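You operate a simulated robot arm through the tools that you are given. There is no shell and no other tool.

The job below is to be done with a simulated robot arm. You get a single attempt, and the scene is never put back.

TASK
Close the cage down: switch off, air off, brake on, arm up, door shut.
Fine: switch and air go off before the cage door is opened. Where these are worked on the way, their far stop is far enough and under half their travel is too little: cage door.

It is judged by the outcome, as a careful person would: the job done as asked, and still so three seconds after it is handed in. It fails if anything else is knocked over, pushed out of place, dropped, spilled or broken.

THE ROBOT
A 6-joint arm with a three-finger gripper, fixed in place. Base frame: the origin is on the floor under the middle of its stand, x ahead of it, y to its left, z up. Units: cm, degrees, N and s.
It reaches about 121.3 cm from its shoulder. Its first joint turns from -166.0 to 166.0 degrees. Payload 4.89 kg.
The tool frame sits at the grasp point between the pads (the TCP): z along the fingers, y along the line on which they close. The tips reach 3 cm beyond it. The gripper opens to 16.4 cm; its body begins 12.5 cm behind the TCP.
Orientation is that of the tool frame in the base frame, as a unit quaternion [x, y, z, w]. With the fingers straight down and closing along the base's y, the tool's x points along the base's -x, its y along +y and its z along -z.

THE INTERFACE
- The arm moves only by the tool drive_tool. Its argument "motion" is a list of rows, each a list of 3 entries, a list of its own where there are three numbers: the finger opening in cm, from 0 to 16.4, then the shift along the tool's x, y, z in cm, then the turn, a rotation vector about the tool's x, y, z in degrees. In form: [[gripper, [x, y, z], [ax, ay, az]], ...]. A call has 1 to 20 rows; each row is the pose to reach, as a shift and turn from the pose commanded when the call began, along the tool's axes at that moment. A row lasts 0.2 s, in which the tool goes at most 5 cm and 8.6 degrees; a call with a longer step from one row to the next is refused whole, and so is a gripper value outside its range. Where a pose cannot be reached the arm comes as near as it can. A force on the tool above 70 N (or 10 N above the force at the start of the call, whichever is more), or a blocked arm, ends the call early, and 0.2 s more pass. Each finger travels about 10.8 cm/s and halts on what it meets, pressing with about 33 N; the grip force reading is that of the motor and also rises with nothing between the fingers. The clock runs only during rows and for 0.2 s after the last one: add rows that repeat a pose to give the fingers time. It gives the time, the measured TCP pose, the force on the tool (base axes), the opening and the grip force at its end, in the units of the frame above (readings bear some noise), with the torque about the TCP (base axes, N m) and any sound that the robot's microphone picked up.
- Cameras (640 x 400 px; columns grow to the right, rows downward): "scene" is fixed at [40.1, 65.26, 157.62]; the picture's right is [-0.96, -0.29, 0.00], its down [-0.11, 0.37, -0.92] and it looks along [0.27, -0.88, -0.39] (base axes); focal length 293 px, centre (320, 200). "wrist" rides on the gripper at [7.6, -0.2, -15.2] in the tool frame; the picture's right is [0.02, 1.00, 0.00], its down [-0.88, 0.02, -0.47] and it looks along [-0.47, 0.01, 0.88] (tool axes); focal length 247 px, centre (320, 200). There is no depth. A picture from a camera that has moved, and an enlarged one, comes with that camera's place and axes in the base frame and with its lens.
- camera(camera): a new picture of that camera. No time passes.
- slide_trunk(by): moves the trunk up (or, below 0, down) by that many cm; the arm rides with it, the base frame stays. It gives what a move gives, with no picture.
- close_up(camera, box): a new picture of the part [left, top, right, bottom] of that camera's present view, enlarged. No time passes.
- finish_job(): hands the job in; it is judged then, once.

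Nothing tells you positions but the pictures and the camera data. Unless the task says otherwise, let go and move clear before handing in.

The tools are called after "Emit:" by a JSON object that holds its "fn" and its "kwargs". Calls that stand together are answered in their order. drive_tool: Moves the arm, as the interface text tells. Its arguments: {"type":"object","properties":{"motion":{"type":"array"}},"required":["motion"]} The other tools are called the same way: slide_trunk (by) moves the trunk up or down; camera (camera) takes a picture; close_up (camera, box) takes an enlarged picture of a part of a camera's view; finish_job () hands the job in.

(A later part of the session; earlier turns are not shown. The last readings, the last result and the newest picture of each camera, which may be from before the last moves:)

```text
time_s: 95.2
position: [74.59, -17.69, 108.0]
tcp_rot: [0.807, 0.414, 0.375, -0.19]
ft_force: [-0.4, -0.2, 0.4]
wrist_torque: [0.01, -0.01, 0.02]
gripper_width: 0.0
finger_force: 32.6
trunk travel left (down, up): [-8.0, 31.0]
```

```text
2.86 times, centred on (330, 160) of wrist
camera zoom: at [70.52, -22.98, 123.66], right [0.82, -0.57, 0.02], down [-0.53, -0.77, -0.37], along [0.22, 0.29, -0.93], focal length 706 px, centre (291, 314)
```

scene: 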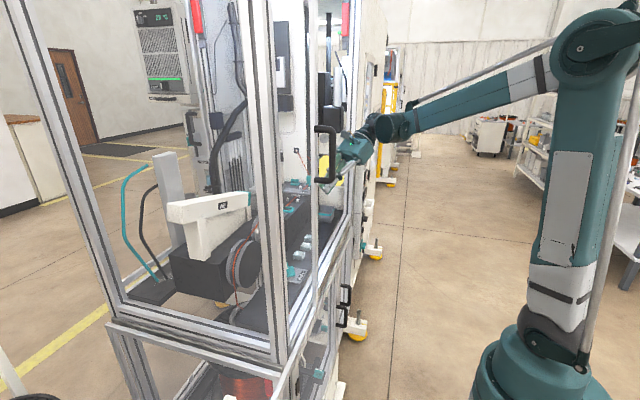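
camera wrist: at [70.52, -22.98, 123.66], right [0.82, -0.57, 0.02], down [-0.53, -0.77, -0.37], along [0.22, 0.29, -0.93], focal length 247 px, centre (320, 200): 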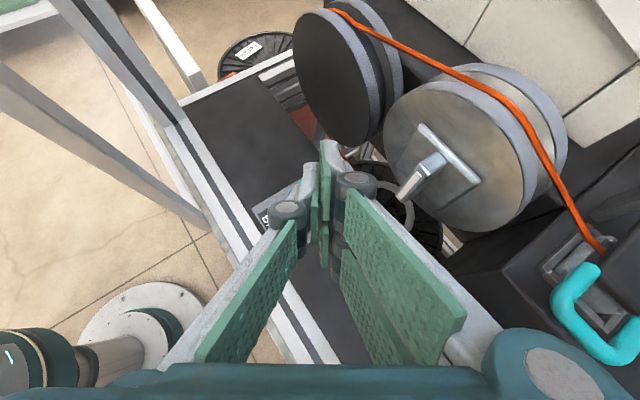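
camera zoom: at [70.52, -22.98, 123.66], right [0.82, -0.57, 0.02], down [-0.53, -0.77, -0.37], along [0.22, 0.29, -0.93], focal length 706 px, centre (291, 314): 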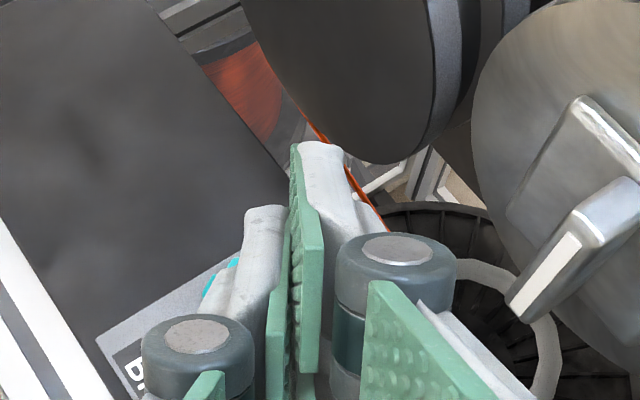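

Emit:
{"fn": "drive_tool", "kwargs": {"motion": [[0, [-1.9, 0, 1.6], [0, 0, 0]], [0, [-3.8, 0, 3.2], [0, 0, 0]], [0, [-5.3, 0, 4.5], [0, 0, 0]], [0, [-6.0, 0, 5.1], [0, 0, 0]], [0, [-6.72, 0, 5.68], [0, 0, 0]]]}}

Emit:
{"fn": "close_up", "kwargs": {"camera": "wrist", "box": [230, 90, 410, 230]}}

Emit:
{"fn": "close_up", "kwargs": {"camera": "scene", "box": [250, 210, 350, 300]}}

```text
time_s: 96.4
position: [74.7, -17.74, 99.17]
tcp_rot: [0.807, 0.414, 0.375, -0.191]
ft_force: [-0.3, 0.5, 0.9]
wrist_torque: [-0.01, 0.02, -0.01]
gripper_width: 0.02
finger_force: 33.1
trunk travel left (down, up): [-8.0, 31.0]
```

```text
2.86 times, centred on (320, 160) of wrist
camera zoom: at [70.62, -23.03, 114.78], right [0.82, -0.57, 0.02], down [-0.53, -0.77, -0.37], along [0.23, 0.29, -0.93], focal length 706 px, centre (320, 314)
```

zoom: 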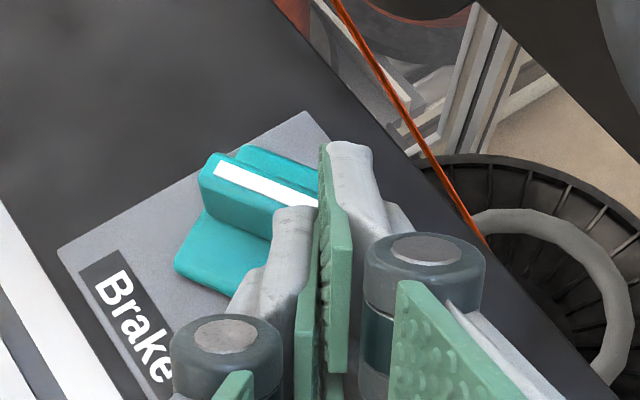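

```text
4.44 times, centred on (300, 255) of scene
camera zoom: at [40.1, 65.26, 157.62], right [-0.96, -0.29, 0.0], down [-0.11, 0.37, -0.92], along [0.27, -0.88, -0.39], focal length 1302 px, centre (409, -44)
```

zoom: 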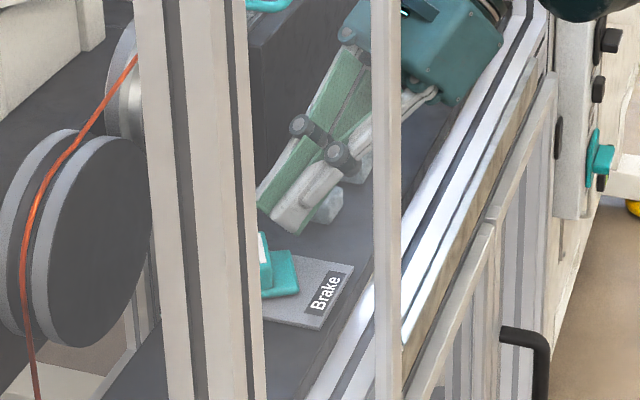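

Emit:
{"fn": "drive_tool", "kwargs": {"motion": [[0, [0.52, 0, 0.61], [0, 0, 0]], [0, [0.9, 0, 1.07], [0, 0, 0]], [0, [1.16, 0.05, 1.37], [0, 0, 0]], [0, [1.42, 0.1, 1.68], [0, 0, 0]]]}}

Emit:
{"fn": "close_up", "kwargs": {"camera": "wrist", "box": [230, 90, 410, 230]}}

```text
time_s: 97.4
position: [75.99, -16.01, 99.17]
tcp_rot: [0.807, 0.414, 0.375, -0.191]
ft_force: [-0.2, 0.1, 0.4]
wrist_torque: [-0.01, -0.02, 0.02]
gripper_width: 0.0
finger_force: 33.5
trunk travel left (down, up): [-8.0, 31.0]
```

```text
2.86 times, centred on (320, 160) of wrist
camera zoom: at [71.96, -21.3, 114.77], right [0.82, -0.57, 0.02], down [-0.53, -0.77, -0.37], along [0.22, 0.29, -0.93], focal length 706 px, centre (320, 314)
```

zoom: 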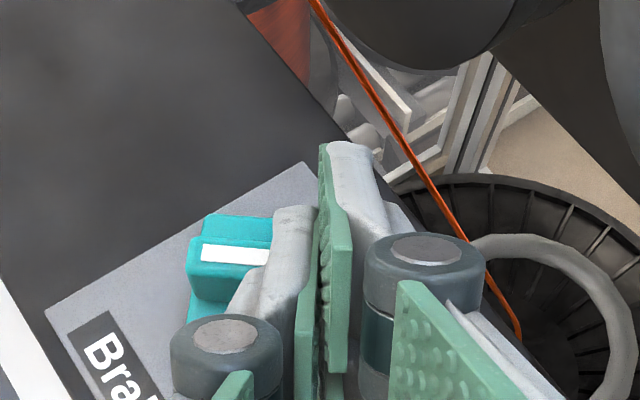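

The bar is turning under the nudge with almost no force. Continuing.

Emit:
{"fn": "drive_tool", "kwargs": {"motion": [[0, [0.26, 0.1, 0.3], [0, 0, 0]], [0, [0.52, 0.2, 0.61], [0, 0, 0]], [0, [0.77, 0.3, 0.92], [0, 0, 0]], [0, [0.9, 0.4, 1.07], [0, 0, 0]]]}}

Emit:
{"fn": "close_up", "kwargs": {"camera": "wrist", "box": [230, 90, 410, 230]}}

```text
time_s: 98.4
position: [77.2, -15.01, 99.25]
tcp_rot: [0.806, 0.415, 0.376, -0.192]
ft_force: [-0.5, -8.4, 19.7]
wrist_torque: [-0.03, -0.03, -0.11]
gripper_width: 0.6
finger_force: 45.0
trunk travel left (down, up): [-8.0, 31.0]
```

```text
2.86 times, centred on (320, 160) of wrist
camera zoom: at [73.09, -20.33, 114.93], right [0.82, -0.57, 0.02], down [-0.53, -0.77, -0.37], along [0.23, 0.29, -0.93], focal length 706 px, centre (320, 314)
```

zoom: 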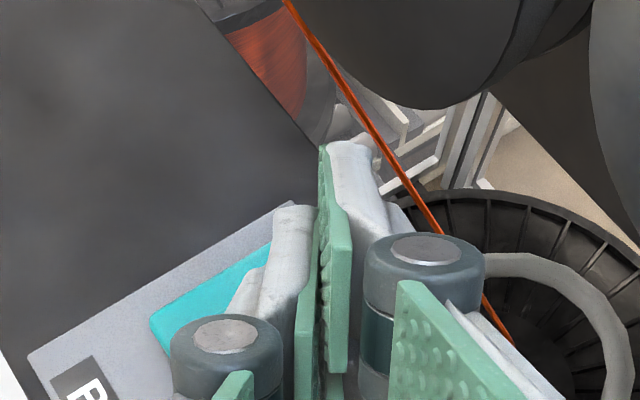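

Emit:
{"fn": "drive_tool", "kwargs": {"motion": [[0, [-0.32, 0, -0.38], [0, 0, 0]], [0, [-0.64, 0, -0.76], [0, 0, 0]], [0, [0.9, 0, -2.05], [0, 0, 0]], [0, [2.4, 0, -3.3], [0, 0, 0]], [0, [4.7, 0, -5.3], [0, 0, 0]], [0, [7, 0, -7.2], [0, 0, 0]], [0, [8.5, 0, -9.8], [0, 0, 0]], [0, [8.5, 0, -14], [0, 0, 0]], [0, [8.5, 0, -18], [0, 0, 0]]]}}

Emit:
{"fn": "camera", "kwargs": {"camera": "wrist"}}

Emit:
{"fn": "close_up", "kwargs": {"camera": "wrist", "box": [230, 90, 370, 210]}}

Emit:
{"fn": "close_up", "kwargs": {"camera": "scene", "box": [250, 210, 350, 300]}}

```text
time_s: 100.4
position: [72.37, -21.7, 117.29]
tcp_rot: [0.807, 0.414, 0.374, -0.191]
ft_force: [1.1, 0.1, -0.6]
wrist_torque: [-0.01, 0.1, 0.05]
gripper_width: 0.01
finger_force: 45.7
trunk travel left (down, up): [-8.0, 31.0]
```

```text
taken
camera wrist: at [68.26, -27.0, 133.02], right [0.82, -0.57, 0.02], down [-0.53, -0.77, -0.37], along [0.22, 0.29, -0.93], focal length 247 px, centre (320, 200)
```

wrist: 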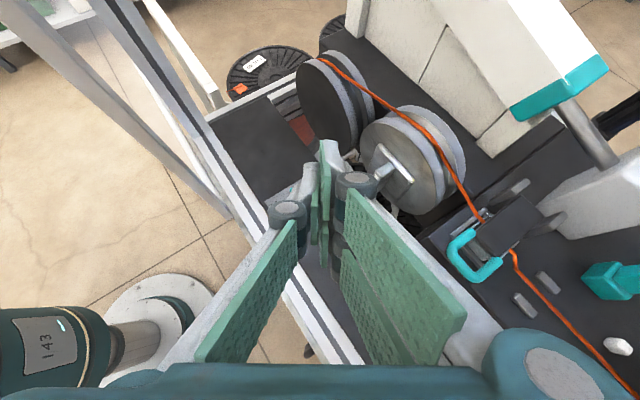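

```text
3.33 times, centred on (300, 150) of wrist
camera zoom: at [68.26, -27.0, 133.02], right [0.82, -0.57, 0.02], down [-0.53, -0.77, -0.37], along [0.22, 0.29, -0.93], focal length 823 px, centre (387, 367)
```

zoom: 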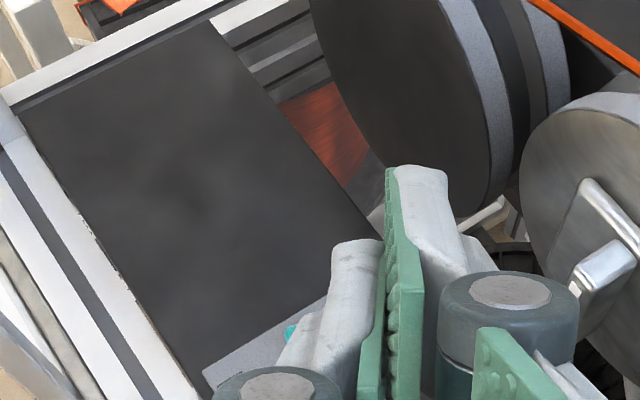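

```text
4.44 times, centred on (300, 255) of scene
camera zoom: at [40.1, 65.26, 157.62], right [-0.96, -0.29, 0.0], down [-0.11, 0.37, -0.92], along [0.27, -0.88, -0.39], focal length 1302 px, centre (409, -44)
```

zoom: 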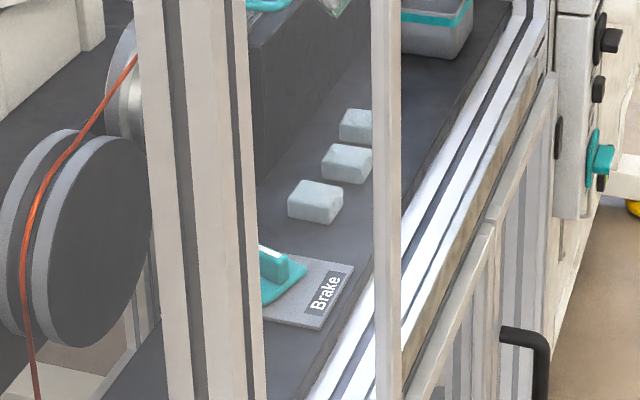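

Emit:
{"fn": "drive_tool", "kwargs": {"motion": [[0, [0, 0, -4], [0, 0, 0]], [2, [0, 0, -8], [0, 0, 0]], [5, [0, 0, -8], [0, 0, 0]], [8, [0, 0, -8], [0, 0, 0]], [11, [0, 0, -8], [0, 0, 0]], [14, [0, 0, -8], [0, 0, 0]], [14, [0, 0, -8], [0, 0, 0]]]}}

Emit:
{"fn": "camera", "kwargs": {"camera": "wrist"}}

Emit:
{"fn": "close_up", "kwargs": {"camera": "wrist", "box": [250, 110, 390, 230]}}

```text
time_s: 102.0
position: [68.55, -26.73, 122.56]
tcp_rot: [0.807, 0.414, 0.375, -0.191]
ft_force: [-0.2, -0.5, -0.7]
wrist_torque: [-0.01, -0.02, 0.02]
gripper_width: 14.02
finger_force: 0.1
trunk travel left (down, up): [-8.0, 31.0]
```

```text
taken
camera wrist: at [64.58, -31.96, 138.17], right [0.82, -0.57, 0.02], down [-0.53, -0.77, -0.37], along [0.22, 0.29, -0.93], focal length 247 px, centre (320, 200)
```

wrist: 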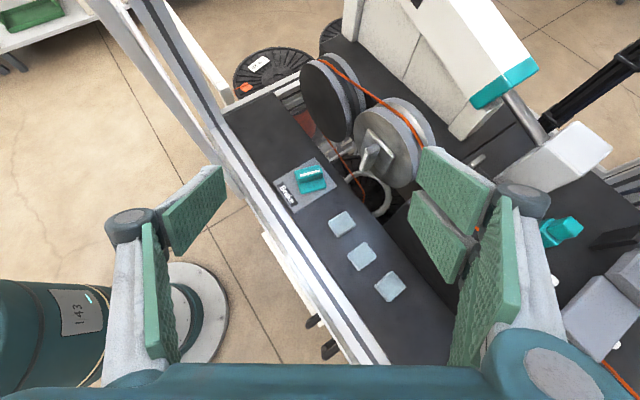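

```text
3.33 times, centred on (320, 170) of wrist
camera zoom: at [64.58, -31.96, 138.17], right [0.82, -0.57, 0.02], down [-0.53, -0.77, -0.37], along [0.22, 0.29, -0.93], focal length 823 px, centre (320, 300)
```

zoom: 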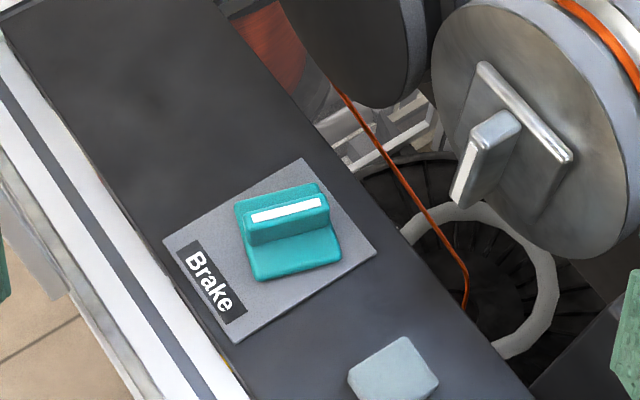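

From above, the brake bar is now about 70° round, so it needs roughly 20° more. I'll close the fingers and push its far end a little further in +y.

Emit:
{"fn": "drive_tool", "kwargs": {"motion": [[10, [0, 0, 0], [0, 0, 0]], [6, [0, 0, 0], [0, 0, 0]], [2, [0, 0, 0], [0, 0, 0]], [0, [0, 0, 0], [0, 0, 0]], [0, [0, 0, 0], [0, 0, 0]], [0, [-0.53, 0.17, 3.9], [0, 0, 0]], [0, [-1.07, 0.34, 7.8], [0, 0, 0]], [0, [-1.6, 0.52, 11.6], [0, 0, 0]], [0, [-2.14, 0.69, 15.5], [0, 0, 0]], [0, [-2.67, 0.86, 19.4], [0, 0, 0]]]}}

Emit:
{"fn": "drive_tool", "kwargs": {"motion": [[0, [-1.9, 0, 1.6], [0, 0, 0]], [0, [-3.8, 0, 3.2], [0, 0, 0]], [0, [-5.3, 0, 4.48], [0, 0, 0]], [0, [-6.3, 0, 5.32], [0, 0, 0]], [0, [-7.03, 0, 5.93], [0, 0, 0]]]}}

Emit:
{"fn": "close_up", "kwargs": {"camera": "wrist", "box": [230, 90, 410, 230]}}

```text
time_s: 104.2
position: [77.11, -16.77, 107.89]
tcp_rot: [0.807, 0.414, 0.375, -0.192]
ft_force: [-0.9, 0.0, 0.4]
wrist_torque: [0.0, -0.1, -0.08]
gripper_width: 0.0
finger_force: 32.9
trunk travel left (down, up): [-8.0, 31.0]
```

```text
time_s: 105.4
position: [77.07, -16.66, 98.76]
tcp_rot: [0.807, 0.414, 0.375, -0.191]
ft_force: [-0.5, 1.0, 0.2]
wrist_torque: [-0.05, -0.03, -0.02]
gripper_width: 0.0
finger_force: 33.0
trunk travel left (down, up): [-8.0, 31.0]
```

```text
2.86 times, centred on (320, 160) of wrist
camera zoom: at [73.0, -21.95, 114.38], right [0.82, -0.57, 0.02], down [-0.53, -0.77, -0.37], along [0.23, 0.29, -0.93], focal length 706 px, centre (320, 314)
```

zoom: 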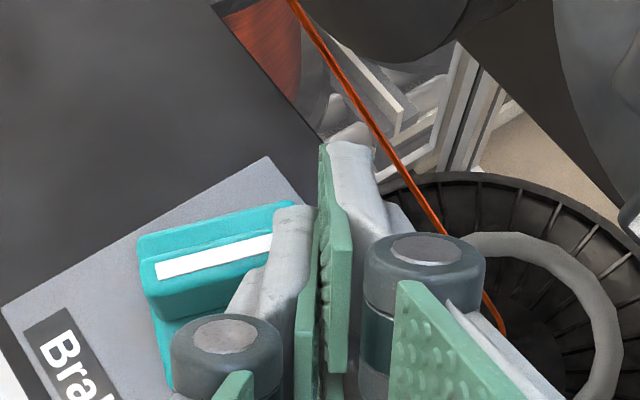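

Emit:
{"fn": "drive_tool", "kwargs": {"motion": [[0, [0.26, -0.29, 0.31], [0, 0, 0]], [0, [0.52, -0.58, 0.62], [0, 0, 0]], [0, [0.79, -0.88, 0.93], [0, 0, 0]], [0, [1.0, -1.11, 1.18], [0, 0, 0]]]}}

Emit:
{"fn": "close_up", "kwargs": {"camera": "wrist", "box": [230, 90, 410, 230]}}

Emit:
{"fn": "close_up", "kwargs": {"camera": "scene", "box": [250, 210, 350, 300]}}

```text
time_s: 106.3
position: [77.23, -15.93, 98.55]
tcp_rot: [0.81, 0.411, 0.375, -0.187]
ft_force: [-12.3, -29.1, 13.9]
wrist_torque: [-0.29, 0.22, 0.24]
gripper_width: 0.02
finger_force: 33.1
trunk travel left (down, up): [-8.0, 31.0]
stopped in row 4: the force on the tool passed its limit at 78 N (the readings are from after the stop); the commanded pose is now the measured one
```

```text
2.86 times, centred on (320, 160) of wrist
camera zoom: at [73.0, -21.09, 114.34], right [0.81, -0.58, 0.02], down [-0.53, -0.76, -0.36], along [0.23, 0.28, -0.93], focal length 706 px, centre (320, 314)
```

zoom: 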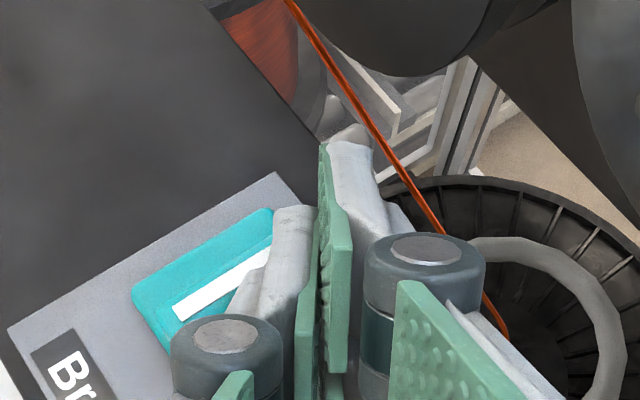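

```text
4.44 times, centred on (300, 255) of scene
camera zoom: at [40.1, 65.26, 157.62], right [-0.96, -0.29, 0.0], down [-0.11, 0.37, -0.92], along [0.27, -0.88, -0.39], focal length 1302 px, centre (409, -44)
```

zoom: 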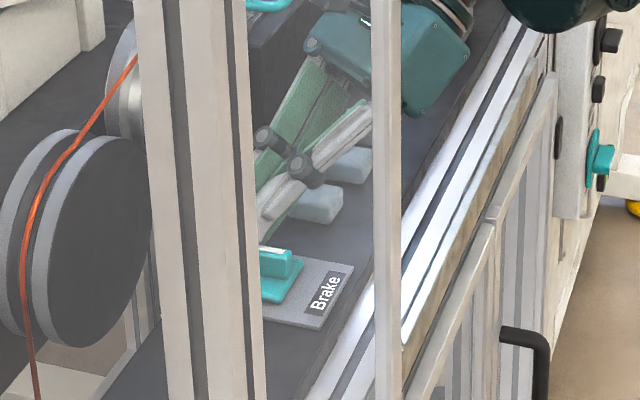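

The push hit a firm stop and the handle's base now looks square to its plate. Backing off to check.

Emit:
{"fn": "drive_tool", "kwargs": {"motion": [[0, [-0.3, 0.3, -0.4], [0, 0, 0]], [0, [-0.6, 0.5, -0.8], [0, 0, 0]], [0, [0.9, 0.5, -2.05], [0, 0, 0]], [0, [2.4, 0.5, -3.3], [0, 0, 0]], [0, [4.7, 0.5, -5.3], [0, 0, 0]], [0, [7, 0.2, -7.2], [0, 0, 0]], [0, [8.5, 0, -9.8], [0, 0, 0]], [0, [8.5, 0, -14], [0, 0, 0]], [0, [8.5, 0, -18], [0, 0, 0]], [0, [8.5, 0, -22], [0, 0, 0]], [0, [8.5, 0, -25], [0, 0, 0]]]}}

Emit:
{"fn": "drive_tool", "kwargs": {"motion": [[4, [0, 0, 0], [0, 0, 0]], [8, [0, 0, 0], [0, 0, 0]], [12, [0, 0, 0], [0, 0, 0]], [14, [0, 0, 0], [0, 0, 0]], [14, [0, 0, 0], [0, 0, 0]]]}}

Emit:
{"fn": "camera", "kwargs": {"camera": "wrist"}}

Emit:
{"fn": "close_up", "kwargs": {"camera": "wrist", "box": [250, 110, 390, 230]}}

```text
time_s: 108.7
position: [69.23, -26.41, 121.33]
tcp_rot: [0.809, 0.412, 0.374, -0.187]
ft_force: [0.6, 1.0, -1.1]
wrist_torque: [-0.05, 0.1, 0.06]
gripper_width: 0.0
finger_force: 33.7
trunk travel left (down, up): [-8.0, 31.0]
```

```text
time_s: 109.9
position: [69.16, -26.36, 121.39]
tcp_rot: [0.809, 0.412, 0.375, -0.187]
ft_force: [-0.8, 0.3, 0.6]
wrist_torque: [0.01, 0.01, -0.02]
gripper_width: 14.0
finger_force: 0.0
trunk travel left (down, up): [-8.0, 31.0]
```

```text
taken
camera wrist: at [65.04, -31.6, 137.03], right [0.81, -0.58, 0.02], down [-0.53, -0.76, -0.36], along [0.23, 0.28, -0.93], focal length 247 px, centre (320, 200)
```

wrist: 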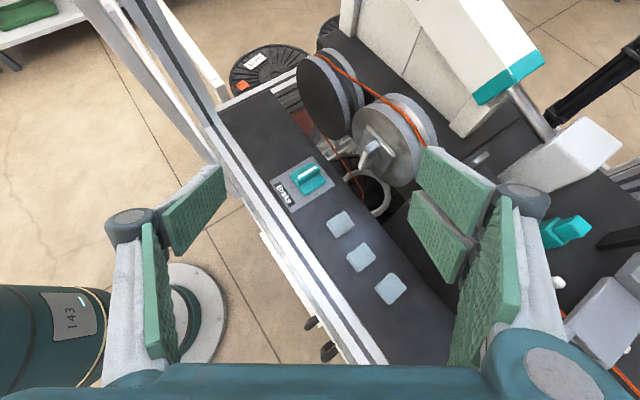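

```text
3.33 times, centred on (320, 170) of wrist
camera zoom: at [65.04, -31.6, 137.03], right [0.81, -0.58, 0.02], down [-0.53, -0.76, -0.36], along [0.23, 0.28, -0.93], focal length 823 px, centre (320, 300)
```

zoom: 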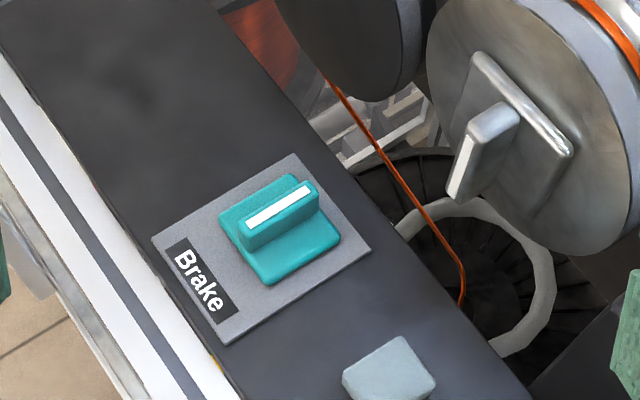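

The brake bar is now square across the plate at its stop, so the brake is on, and the blocks are undisturbed. Next is the grey arm; I'll back out and look at it from the front.

Emit:
{"fn": "drive_tool", "kwargs": {"motion": [[12, [-3.04, -0.18, -2.44], [-5.25, 0, 4.44]], [10, [-6.08, -0.35, -4.88], [-10.5, 0, 8.88]], [8, [-9.11, -0.53, -7.31], [-15.75, 0, 13.3]], [8, [-12.15, -0.7, -9.75], [-21, 0, 17.75]], [8, [-15.2, -0.88, -12.2], [-26.25, 0, 22.2]], [8, [-18.2, -1.05, -14.6], [-31.5, 0, 26.6]], [8, [-21.3, -1.2, -17.1], [-36.75, 0, 31.1]], [8, [-24.3, -1.4, -19.5], [-42, 0, 35.5]]]}}

Emit:
{"fn": "drive_tool", "kwargs": {"motion": [[8, [0, 0, 0], [0, 8, 0]], [8, [0, 0, 0], [0, 16, 0]], [8, [0, 0, 0], [0, 24, 0]], [8, [0, 0, 0], [0, 32, 0]]]}}

Emit:
{"fn": "camera", "kwargs": {"camera": "wrist"}}

Emit:
{"fn": "close_up", "kwargs": {"camera": "wrist", "box": [250, 80, 390, 200]}}

```text
time_s: 111.7
position: [49.99, -50.27, 115.47]
tcp_rot: [0.906, -0.009, 0.422, 0.008]
ft_force: [0.3, 0.2, -0.3]
wrist_torque: [-0.05, 0.05, -0.01]
gripper_width: 8.01
finger_force: 0.0
trunk travel left (down, up): [-8.0, 31.0]
```

```text
time_s: 112.7
position: [49.93, -50.3, 115.47]
tcp_rot: [0.755, -0.006, 0.656, 0.01]
ft_force: [-1.1, 0.6, 0.4]
wrist_torque: [-0.02, 0.11, -0.24]
gripper_width: 7.99
finger_force: 0.1
trunk travel left (down, up): [-8.0, 31.0]
```

```text
taken
camera wrist: at [35.89, -49.65, 125.14], right [-0.02, -1.0, 0.03], down [-0.59, -0.01, -0.81], along [0.81, -0.03, -0.59], focal length 247 px, centre (320, 200)
```

wrist: 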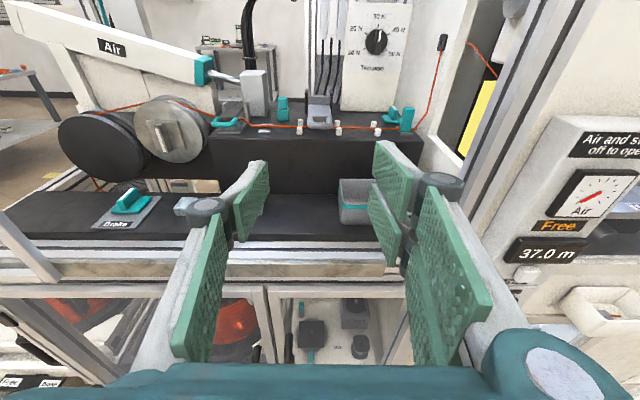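

```text
3.33 times, centred on (320, 140) of wrist
camera zoom: at [35.89, -49.65, 125.14], right [-0.02, -1.0, 0.03], down [-0.59, -0.01, -0.81], along [0.81, -0.03, -0.59], focal length 823 px, centre (320, 400)
```

zoom: 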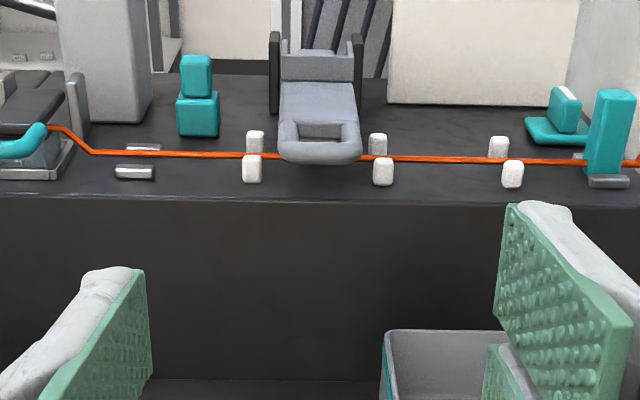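

Emit:
{"fn": "drive_tool", "kwargs": {"motion": [[8, [-2, 0, 1], [0, 8, 0]], [8, [-4, 0, 1], [0, 16, 0]], [8, [-6, 0, 1], [0, 24, 0]]]}}

Emit:
{"fn": "camera", "kwargs": {"camera": "wrist"}}

Emit:
{"fn": "close_up", "kwargs": {"camera": "wrist", "box": [270, 140, 380, 230]}}

```text
time_s: 113.5
position: [50.17, -50.44, 109.27]
tcp_rot: [0.601, -0.004, 0.799, 0.01]
ft_force: [-0.2, 0.1, -0.5]
wrist_torque: [0.02, 0.0, 0.01]
gripper_width: 7.99
finger_force: 0.1
trunk travel left (down, up): [-8.0, 31.0]
```

```text
taken
camera wrist: at [33.4, -49.85, 112.39], right [-0.03, -1.0, 0.03], down [-0.21, -0.02, -0.98], along [0.98, -0.03, -0.21], focal length 247 px, centre (320, 200)
```

wrist: 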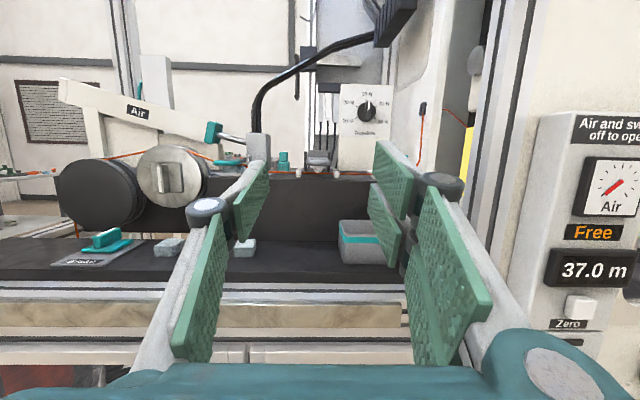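

```text
4.44 times, centred on (325, 185) of wrist
camera zoom: at [33.4, -49.85, 112.39], right [-0.03, -1.0, 0.03], down [-0.21, -0.02, -0.98], along [0.98, -0.03, -0.21], focal length 1098 px, centre (298, 267)
```

zoom: 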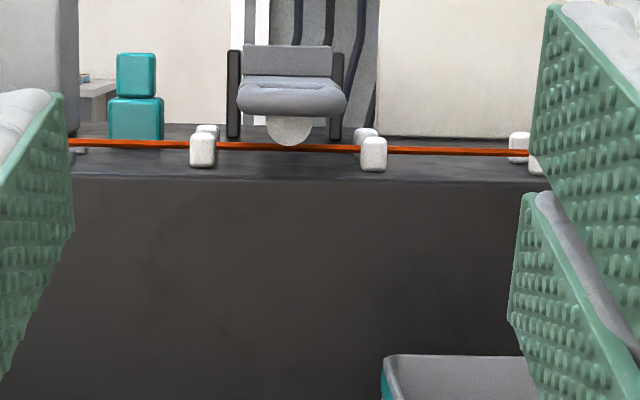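

From this level view the grey arm's loop sits at about (80.5,-50.8), z 108.8–110.1, with a 2.5 cm gap beneath it above the box top. I'll check the side view for its pivot.

Emit:
{"fn": "close_up", "kwargs": {"camera": "scene", "box": [275, 160, 335, 220]}}

Emit:
{"fn": "close_up", "kwargs": {"camera": "wrist", "box": [285, 140, 345, 190]}}

```text
6.67 times, centred on (305, 190) of scene
camera zoom: at [40.1, 65.26, 157.62], right [-0.96, -0.29, 0.0], down [-0.11, 0.37, -0.92], along [0.27, -0.88, -0.39], focal length 1952 px, centre (420, 267)
```

zoom: 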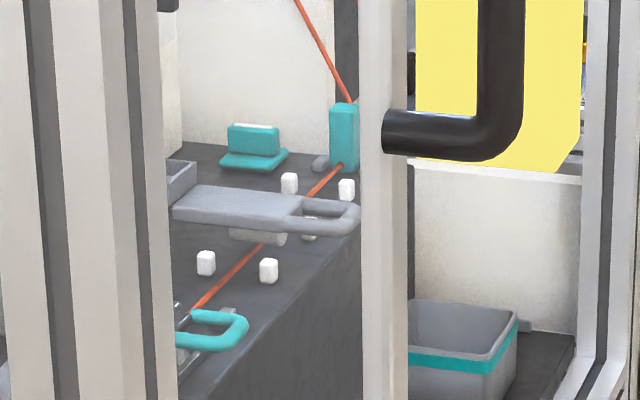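

```text
8.00 times, centred on (315, 165) of wrist
camera zoom: at [33.4, -49.85, 112.39], right [-0.03, -1.0, 0.03], down [-0.21, -0.02, -0.98], along [0.98, -0.03, -0.21], focal length 1976 px, centre (360, 480)
```

zoom: 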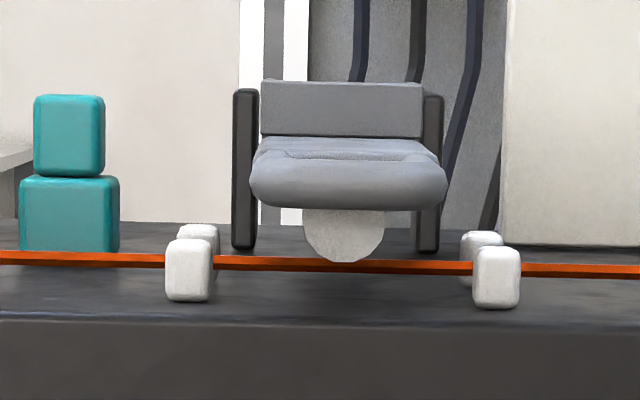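

The arm pivots at the dark posts (x≈97.5), about 17 cm behind its loop. I'll level the tool, then roll it so the single finger can slip under the loop bar and the pair goes above.

Emit:
{"fn": "drive_tool", "kwargs": {"motion": [[8, [-0.6, 0.1, 4], [0, -5.4, 0]], [8, [-1.2, 0.25, 8], [0, -10.8, 0]], [8, [-1.69, 0.4, 12], [0, -16.1, 0]], [8, [-1.69, 0.4, 12], [0, -16.1, 0]]]}}

Emit:
{"fn": "drive_tool", "kwargs": {"motion": [[8, [0, 0, 0], [0, 0, -8.2]], [8, [0, 0, 0], [0, 0, -16.4]], [7, [0, 0, 0], [0, 0, -24.6]], [6, [0, 0, 0], [0, 0, -32.8]], [5, [0, 0, 0], [0, 0, -41]], [5, [0, 0, 0], [0, 0, -49.2]], [5, [0, 0, 0], [0, 0, -57.4]], [5, [0, 0, 0], [0, 0, -65.6]], [5, [0, 0, 0], [0, 0, -73.8]], [5, [0, 0, 0], [0, 0, -82]], [5, [0, 0, 0], [0, 0, -90]]]}}

Emit:
{"fn": "camera", "kwargs": {"camera": "wrist"}}

Emit:
{"fn": "camera", "kwargs": {"camera": "scene"}}

```text
time_s: 114.5
position: [62.09, -50.95, 110.96]
tcp_rot: [0.708, -0.005, 0.706, 0.009]
ft_force: [0.0, -0.1, -0.5]
wrist_torque: [0.03, 0.0, 0.04]
gripper_width: 7.98
finger_force: 0.2
trunk travel left (down, up): [-8.0, 31.0]
```

```text
time_s: 116.9
position: [62.03, -51.09, 110.97]
tcp_rot: [0.503, 0.498, 0.491, 0.507]
ft_force: [-0.3, -0.3, -0.1]
wrist_torque: [0.0, -0.02, 0.04]
gripper_width: 5.02
finger_force: 0.1
trunk travel left (down, up): [-8.0, 31.0]
```

```text
taken
camera wrist: at [47.0, -43.03, 110.81], right [0.0, 0.03, 1.0], down [-0.49, -0.87, 0.03], along [0.87, -0.49, 0.01], focal length 247 px, centre (320, 200)
```

wrist: 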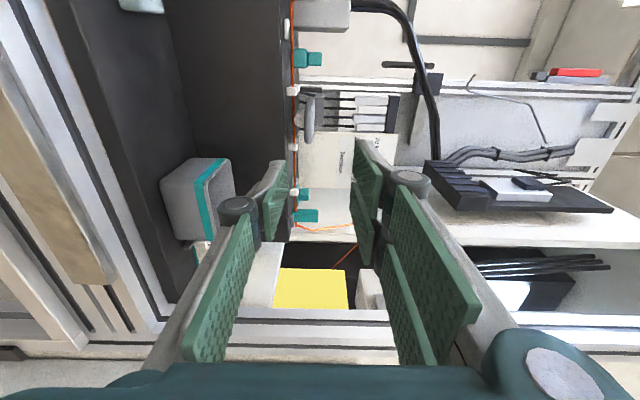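

```text
taken
```

scene: 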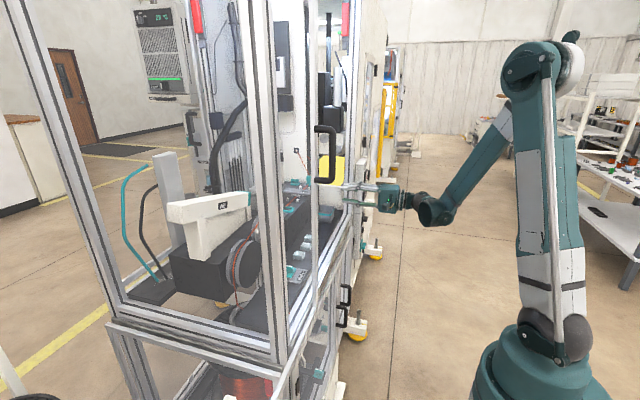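

Emit:
{"fn": "close_up", "kwargs": {"camera": "wrist", "box": [270, 70, 370, 210]}}

Emit:
{"fn": "close_up", "kwargs": {"camera": "scene", "box": [275, 150, 365, 230]}}

```text
2.86 times, centred on (320, 140) of wrist
camera zoom: at [47.0, -43.03, 110.81], right [0.0, 0.03, 1.0], down [-0.49, -0.87, 0.03], along [0.87, -0.49, 0.01], focal length 706 px, centre (320, 371)
```

zoom: 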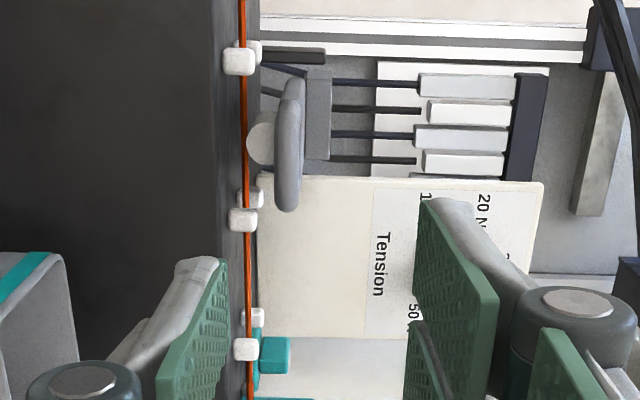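

```text
5.00 times, centred on (320, 190) of scene
camera zoom: at [40.1, 65.26, 157.62], right [-0.96, -0.29, 0.0], down [-0.11, 0.37, -0.92], along [0.27, -0.88, -0.39], focal length 1464 px, centre (320, 250)
```

zoom: 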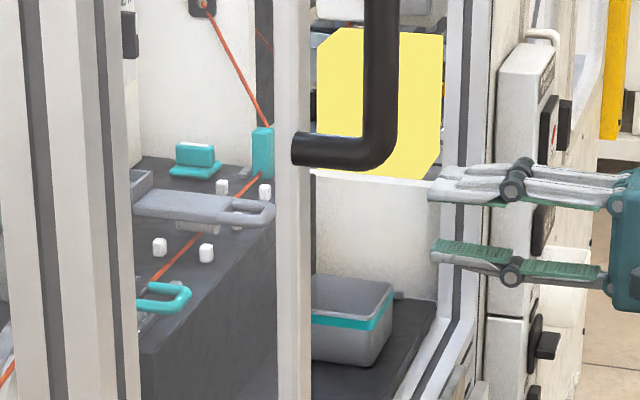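

Emit:
{"fn": "drive_tool", "kwargs": {"motion": [[5.2, [0.3, -0.07, 3], [0, 1.2, 0]], [5.2, [0.3, -0.07, 6], [0, 1.2, 0]], [5.2, [0.3, -0.07, 9], [0, 1.2, 0]], [5.2, [0.3, -0.07, 12], [0, 1.2, 0]], [5.2, [0.3, -0.07, 12], [0, 1.2, 0]]]}}

Emit:
{"fn": "close_up", "kwargs": {"camera": "wrist", "box": [250, 90, 390, 220]}}

Emit:
{"fn": "close_up", "kwargs": {"camera": "scene", "box": [275, 150, 365, 230]}}

```text
time_s: 118.1
position: [73.92, -50.86, 110.87]
tcp_rot: [0.5, 0.502, 0.497, 0.501]
ft_force: [-0.5, -0.5, 0.9]
wrist_torque: [0.02, 0.02, 0.05]
gripper_width: 5.2
finger_force: 0.0
trunk travel left (down, up): [-8.0, 31.0]
```

```text
3.08 times, centred on (320, 155) of wrist
camera zoom: at [58.78, -43.26, 110.7], right [0.0, 0.03, 1.0], down [-0.47, -0.88, 0.03], along [0.88, -0.47, 0.01], focal length 760 px, centre (320, 338)
```

zoom: 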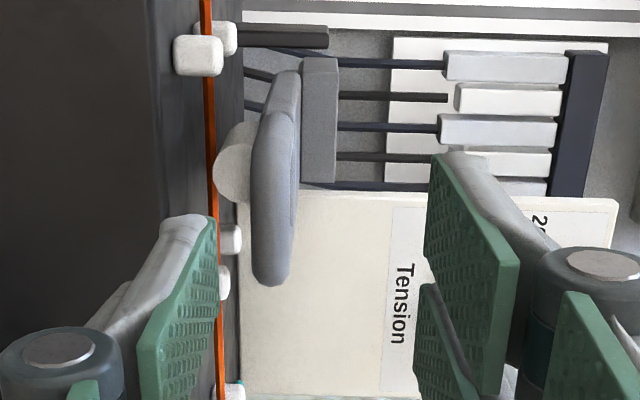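

```text
5.00 times, centred on (320, 190) of scene
camera zoom: at [40.1, 65.26, 157.62], right [-0.96, -0.29, 0.0], down [-0.11, 0.37, -0.92], along [0.27, -0.88, -0.39], focal length 1464 px, centre (320, 250)
```

zoom: 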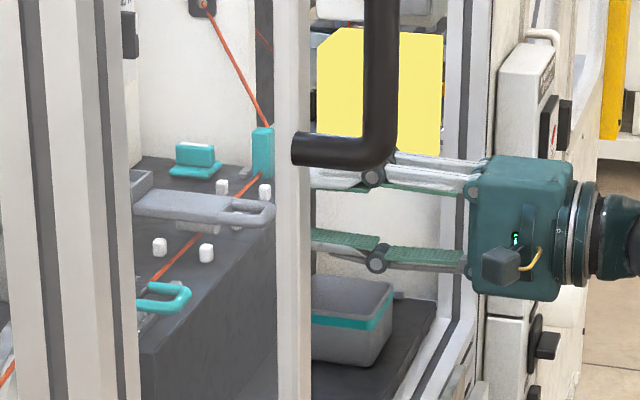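

The lower finger is lined up with the gap beneath the loop. Moving in and pinching the bar.

Emit:
{"fn": "drive_tool", "kwargs": {"motion": [[5.2, [0, 0, 2], [0, 0, 0]], [5.2, [0, 0, 4], [0, 0, 0]], [5.2, [0, 0, 6], [0, 0, 0]]]}}

Emit:
{"fn": "close_up", "kwargs": {"camera": "wrist", "box": [250, 90, 390, 220]}}

Emit:
{"fn": "close_up", "kwargs": {"camera": "scene", "box": [275, 150, 365, 230]}}

```text
time_s: 118.9
position: [80.11, -50.96, 110.83]
tcp_rot: [0.499, 0.503, 0.498, 0.501]
ft_force: [-0.9, -0.3, 0.1]
wrist_torque: [-0.05, 0.09, -0.06]
gripper_width: 5.2
finger_force: 0.0
trunk travel left (down, up): [-8.0, 31.0]
```

```text
3.08 times, centred on (320, 155) of wrist
camera zoom: at [64.78, -43.27, 110.68], right [0.0, 0.03, 1.0], down [-0.47, -0.88, 0.03], along [0.88, -0.47, 0.01], focal length 760 px, centre (320, 338)
```

zoom: 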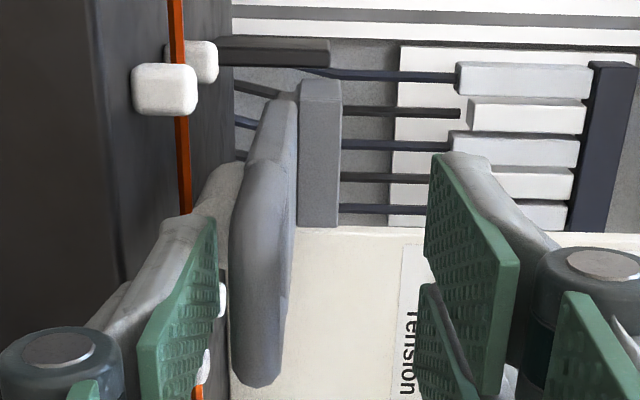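

```text
5.00 times, centred on (320, 190) of scene
camera zoom: at [40.1, 65.26, 157.62], right [-0.96, -0.29, 0.0], down [-0.11, 0.37, -0.92], along [0.27, -0.88, -0.39], focal length 1464 px, centre (320, 250)
```

zoom: 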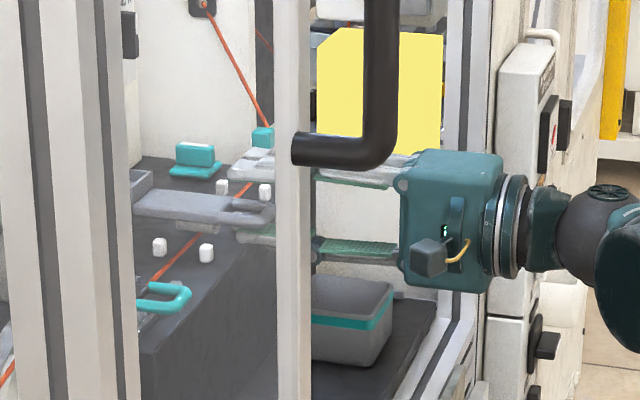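

The loop is between the fingers. I'll close to a loose 3 cm and lift along an arc about the pivot, pitching the tool with the arm.

Emit:
{"fn": "drive_tool", "kwargs": {"motion": [[4.2, [0, 0, 0], [0, 0, 0]], [3.2, [0, 0, 0], [0, 0, 0]], [2.8, [0, 0, 0], [0, 0, 0]], [2.8, [0, 0, 0], [0, 0, 0]]]}}

Emit:
{"fn": "drive_tool", "kwargs": {"motion": [[2.8, [0, 1.2, 0.1], [4, 0, 0]], [2.8, [0, 2.39, 0.28], [8, 0, 0]], [2.8, [0, 3.55, 0.55], [12, 0, 0]], [2.8, [0, 4.71, 0.9], [16, 0, 0]]]}}

Emit:
{"fn": "close_up", "kwargs": {"camera": "wrist", "box": [250, 90, 390, 220]}}

Emit:
{"fn": "close_up", "kwargs": {"camera": "scene", "box": [275, 130, 365, 210]}}

```text
time_s: 119.9
position: [80.1, -50.97, 110.87]
tcp_rot: [0.5, 0.502, 0.498, 0.501]
ft_force: [0.7, 0.9, -1.8]
wrist_torque: [-0.01, 0.02, -0.01]
gripper_width: 2.83
finger_force: 0.2
trunk travel left (down, up): [-8.0, 31.0]
```

```text
time_s: 120.9
position: [80.96, -50.92, 115.58]
tcp_rot: [0.564, 0.566, 0.424, 0.426]
ft_force: [1.1, -0.3, -0.1]
wrist_torque: [0.01, 0.0, 0.05]
gripper_width: 2.81
finger_force: 0.2
trunk travel left (down, up): [-8.0, 31.0]
```

```text
3.08 times, centred on (320, 155) of wrist
camera zoom: at [66.37, -43.22, 119.64], right [0.28, 0.03, 0.96], down [-0.45, -0.88, 0.16], along [0.85, -0.47, -0.23], focal length 760 px, centre (320, 338)
```

zoom: 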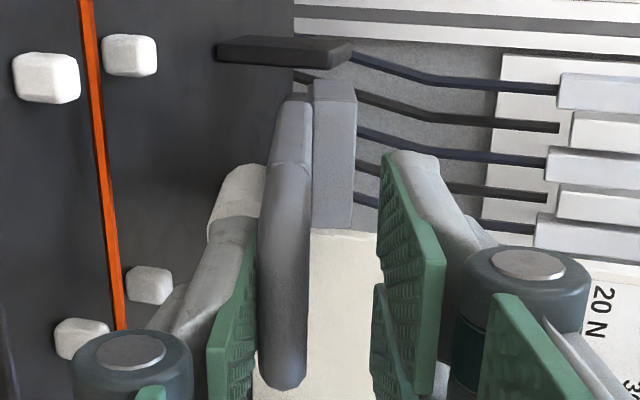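

```text
5.00 times, centred on (320, 170) of scene
camera zoom: at [40.1, 65.26, 157.62], right [-0.96, -0.29, 0.0], down [-0.11, 0.37, -0.92], along [0.27, -0.88, -0.39], focal length 1464 px, centre (320, 350)
```

zoom: 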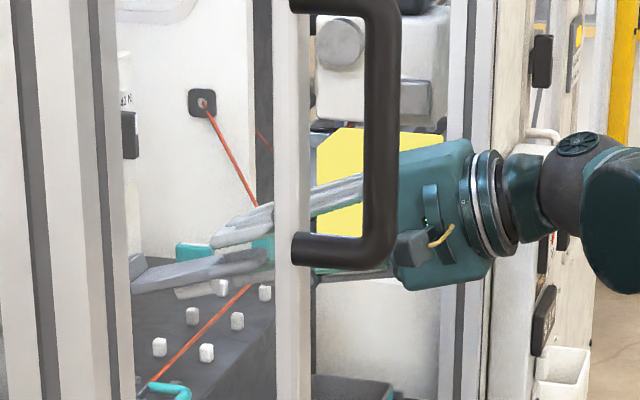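

The wheel has lifted off the wire with almost no force. Continuing the arc.

Emit:
{"fn": "drive_tool", "kwargs": {"motion": [[2.8, [0, 1.2, 0.1], [4, 0, 0]], [2.8, [0, 2.39, 0.28], [8, 0, 0]], [2.8, [0, 3.55, 0.55], [12, 0, 0]], [2.8, [0, 4.71, 0.9], [16, 0, 0]], [2.8, [0, 5.83, 1.33], [20, 0, 0]], [2.8, [0, 6.92, 1.83], [24, 0, 0]], [2.8, [0, 7.97, 2.41], [28, 0, 0]], [2.8, [0, 8.99, 3.05], [32, 0, 0]]]}}

Emit:
{"fn": "close_up", "kwargs": {"camera": "wrist", "box": [230, 70, 410, 230]}}

Emit:
{"fn": "camera", "kwargs": {"camera": "scene"}}

Emit:
{"fn": "close_up", "kwargs": {"camera": "scene", "box": [255, 100, 375, 210]}}

```text
time_s: 122.7
position: [86.42, -51.01, 123.45]
tcp_rot: [0.66, 0.661, 0.25, 0.255]
ft_force: [-1.5, 0.3, -0.2]
wrist_torque: [0.0, -0.04, -0.02]
gripper_width: 2.81
finger_force: 0.4
trunk travel left (down, up): [-8.0, 31.0]
```

```text
2.50 times, centred on (320, 150) of wrist
camera zoom: at [76.13, -43.15, 134.59], right [0.75, 0.03, 0.67], down [-0.3, -0.88, 0.37], along [0.59, -0.48, -0.65], focal length 617 px, centre (320, 325)
```

zoom: 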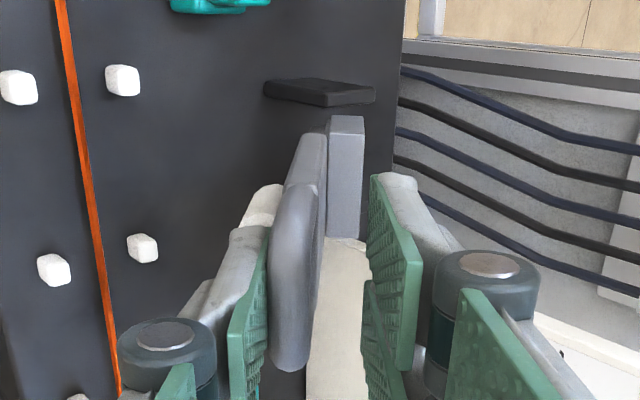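

```text
taken
```

scene: 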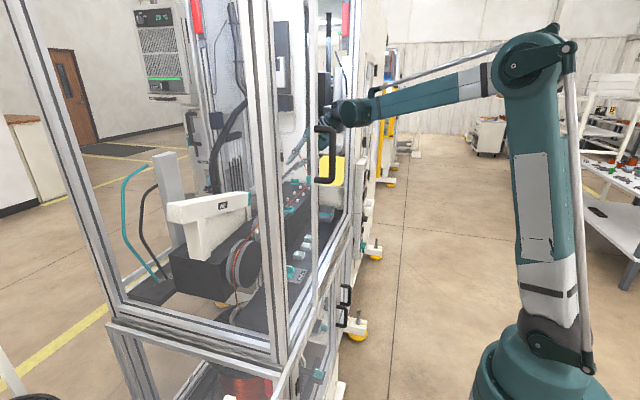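

```text
3.64 times, centred on (315, 155) of scene
camera zoom: at [40.1, 65.26, 157.62], right [-0.96, -0.29, 0.0], down [-0.11, 0.37, -0.92], along [0.27, -0.88, -0.39], focal length 1065 px, centre (338, 364)
```

zoom: 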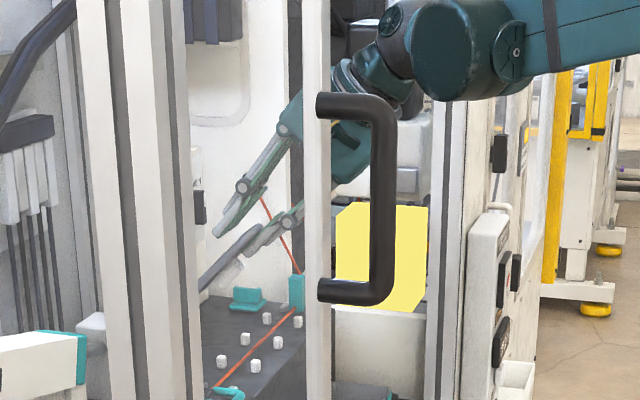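

Emit:
{"fn": "drive_tool", "kwargs": {"motion": [[2.8, [0, 1.2, 0.1], [4, 0, 0]], [2.8, [0, 2.39, 0.28], [8, 0, 0]], [2.8, [0, 3.55, 0.55], [12, 0, 0]], [2.8, [0, 4.71, 0.9], [16, 0, 0]]]}}

Emit:
{"fn": "close_up", "kwargs": {"camera": "wrist", "box": [230, 70, 410, 230]}}

Emit:
{"fn": "close_up", "kwargs": {"camera": "scene", "box": [255, 80, 375, 200]}}

```text
time_s: 123.7
position: [90.56, -50.9, 125.88]
tcp_rot: [0.689, 0.69, 0.156, 0.161]
ft_force: [-1.1, -0.2, 0.3]
wrist_torque: [0.01, -0.11, -0.01]
gripper_width: 2.83
finger_force: 0.1
trunk travel left (down, up): [-8.0, 31.0]
```

```text
2.50 times, centred on (320, 150) of wrist
camera zoom: at [83.72, -43.12, 139.47], right [0.9, 0.02, 0.43], down [-0.19, -0.88, 0.44], along [0.39, -0.48, -0.79], focal length 617 px, centre (320, 325)
```

zoom: 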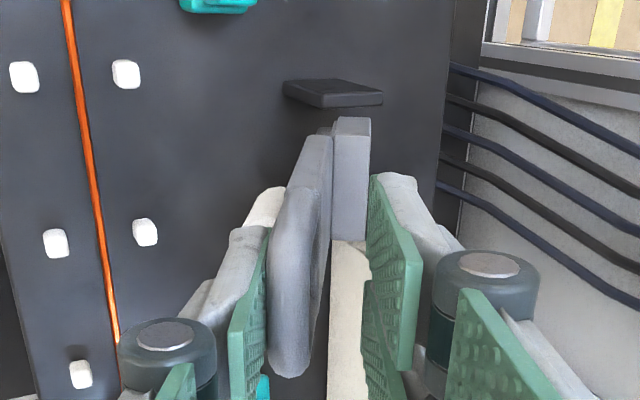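

```text
3.33 times, centred on (315, 140) of scene
camera zoom: at [40.1, 65.26, 157.62], right [-0.96, -0.29, 0.0], down [-0.11, 0.37, -0.92], along [0.27, -0.88, -0.39], focal length 976 px, centre (337, 400)
```

zoom: 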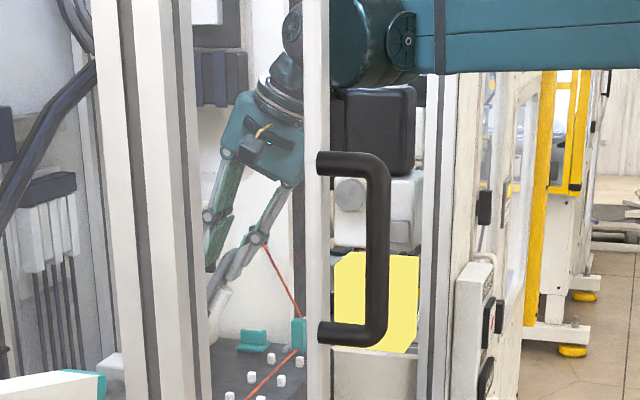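

Emit:
{"fn": "drive_tool", "kwargs": {"motion": [[2.8, [0, 1.2, 0.1], [4, 0, 0]], [2.8, [0, 2.39, 0.28], [8, 0, 0]], [2.8, [0, 3.55, 0.55], [12, 0, 0]], [2.8, [0, 4.71, 0.9], [16, 0, 0]]]}}

Emit:
{"fn": "close_up", "kwargs": {"camera": "wrist", "box": [230, 70, 410, 230]}}

Emit:
{"fn": "close_up", "kwargs": {"camera": "scene", "box": [255, 80, 375, 200]}}

Emit:
{"fn": "camera", "kwargs": {"camera": "wrist"}}

```text
time_s: 124.7
position: [94.98, -50.97, 127.17]
tcp_rot: [0.704, 0.706, 0.057, 0.062]
ft_force: [-0.7, -0.1, 0.4]
wrist_torque: [0.03, -0.2, -0.01]
gripper_width: 2.83
finger_force: 0.2
trunk travel left (down, up): [-8.0, 31.0]
```

```text
2.50 times, centred on (320, 150) of wrist
camera zoom: at [92.35, -43.06, 142.12], right [0.99, 0.02, 0.17], down [-0.06, -0.88, 0.47], along [0.16, -0.48, -0.86], focal length 617 px, centre (320, 325)
```

zoom: 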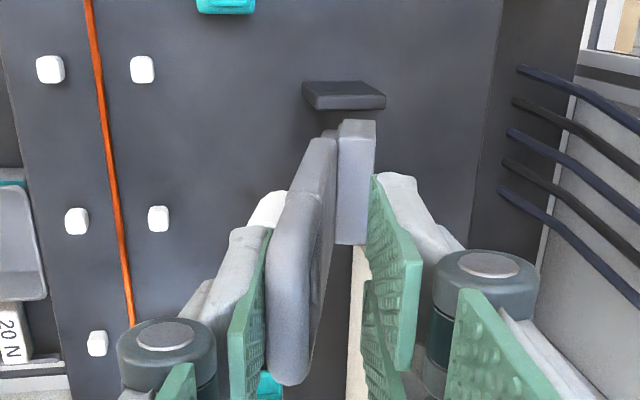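

```text
3.33 times, centred on (315, 140) of scene
camera zoom: at [40.1, 65.26, 157.62], right [-0.96, -0.29, 0.0], down [-0.11, 0.37, -0.92], along [0.27, -0.88, -0.39], focal length 976 px, centre (337, 400)
```

zoom: 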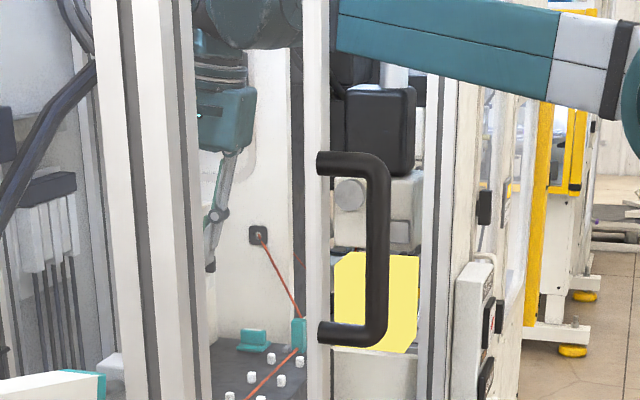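

```text
taken
camera wrist: at [92.35, -43.06, 142.12], right [0.99, 0.02, 0.17], down [-0.06, -0.88, 0.47], along [0.16, -0.48, -0.86], focal length 247 px, centre (320, 200)
```

wrist: 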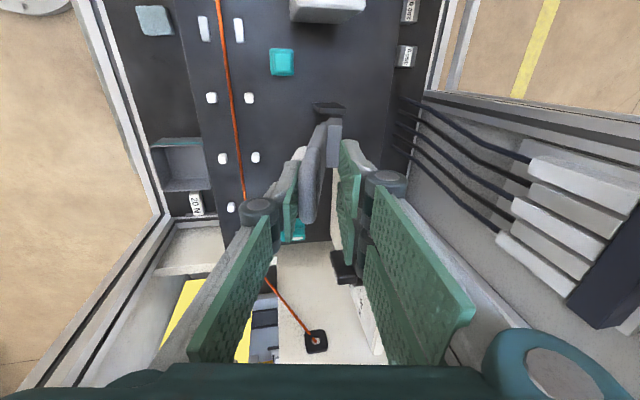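

Emit:
{"fn": "drive_tool", "kwargs": {"motion": [[2.8, [0, 1.2, 0.1], [4, 0, 0]], [2.8, [0, 2.39, 0.28], [8, 0, 0]]]}}

Emit:
{"fn": "close_up", "kwargs": {"camera": "wrist", "box": [230, 70, 410, 230]}}

Emit:
{"fn": "close_up", "kwargs": {"camera": "scene", "box": [275, 80, 335, 200]}}

```text
time_s: 125.3
position: [97.37, -50.89, 127.51]
tcp_rot: [0.707, 0.707, 0.009, 0.014]
ft_force: [-2.2, 0.3, 1.5]
wrist_torque: [-0.03, -0.33, -0.01]
gripper_width: 2.8
finger_force: 0.1
trunk travel left (down, up): [-8.0, 31.0]
```

```text
2.50 times, centred on (320, 150) of wrist
camera zoom: at [96.79, -43.04, 142.59], right [1.0, 0.02, 0.03], down [0.0, -0.88, 0.48], along [0.04, -0.48, -0.88], focal length 617 px, centre (320, 325)
```

zoom: 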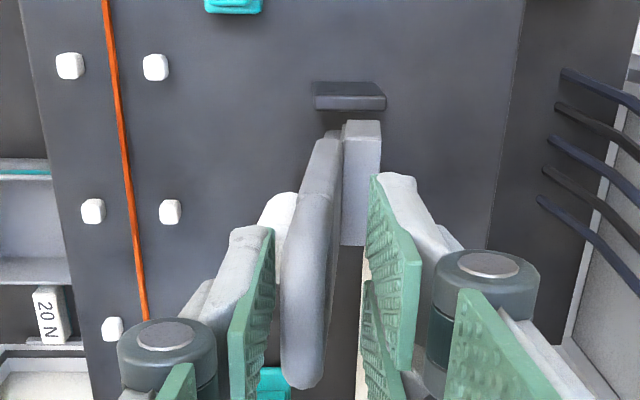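

```text
3.33 times, centred on (305, 140) of scene
camera zoom: at [40.1, 65.26, 157.62], right [-0.96, -0.29, 0.0], down [-0.11, 0.37, -0.92], along [0.27, -0.88, -0.39], focal length 976 px, centre (370, 400)
```

zoom: 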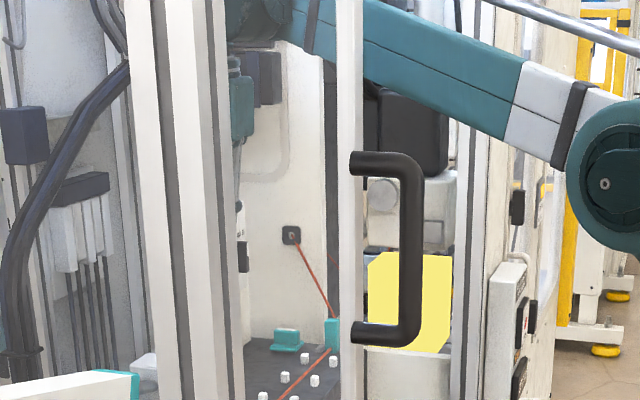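

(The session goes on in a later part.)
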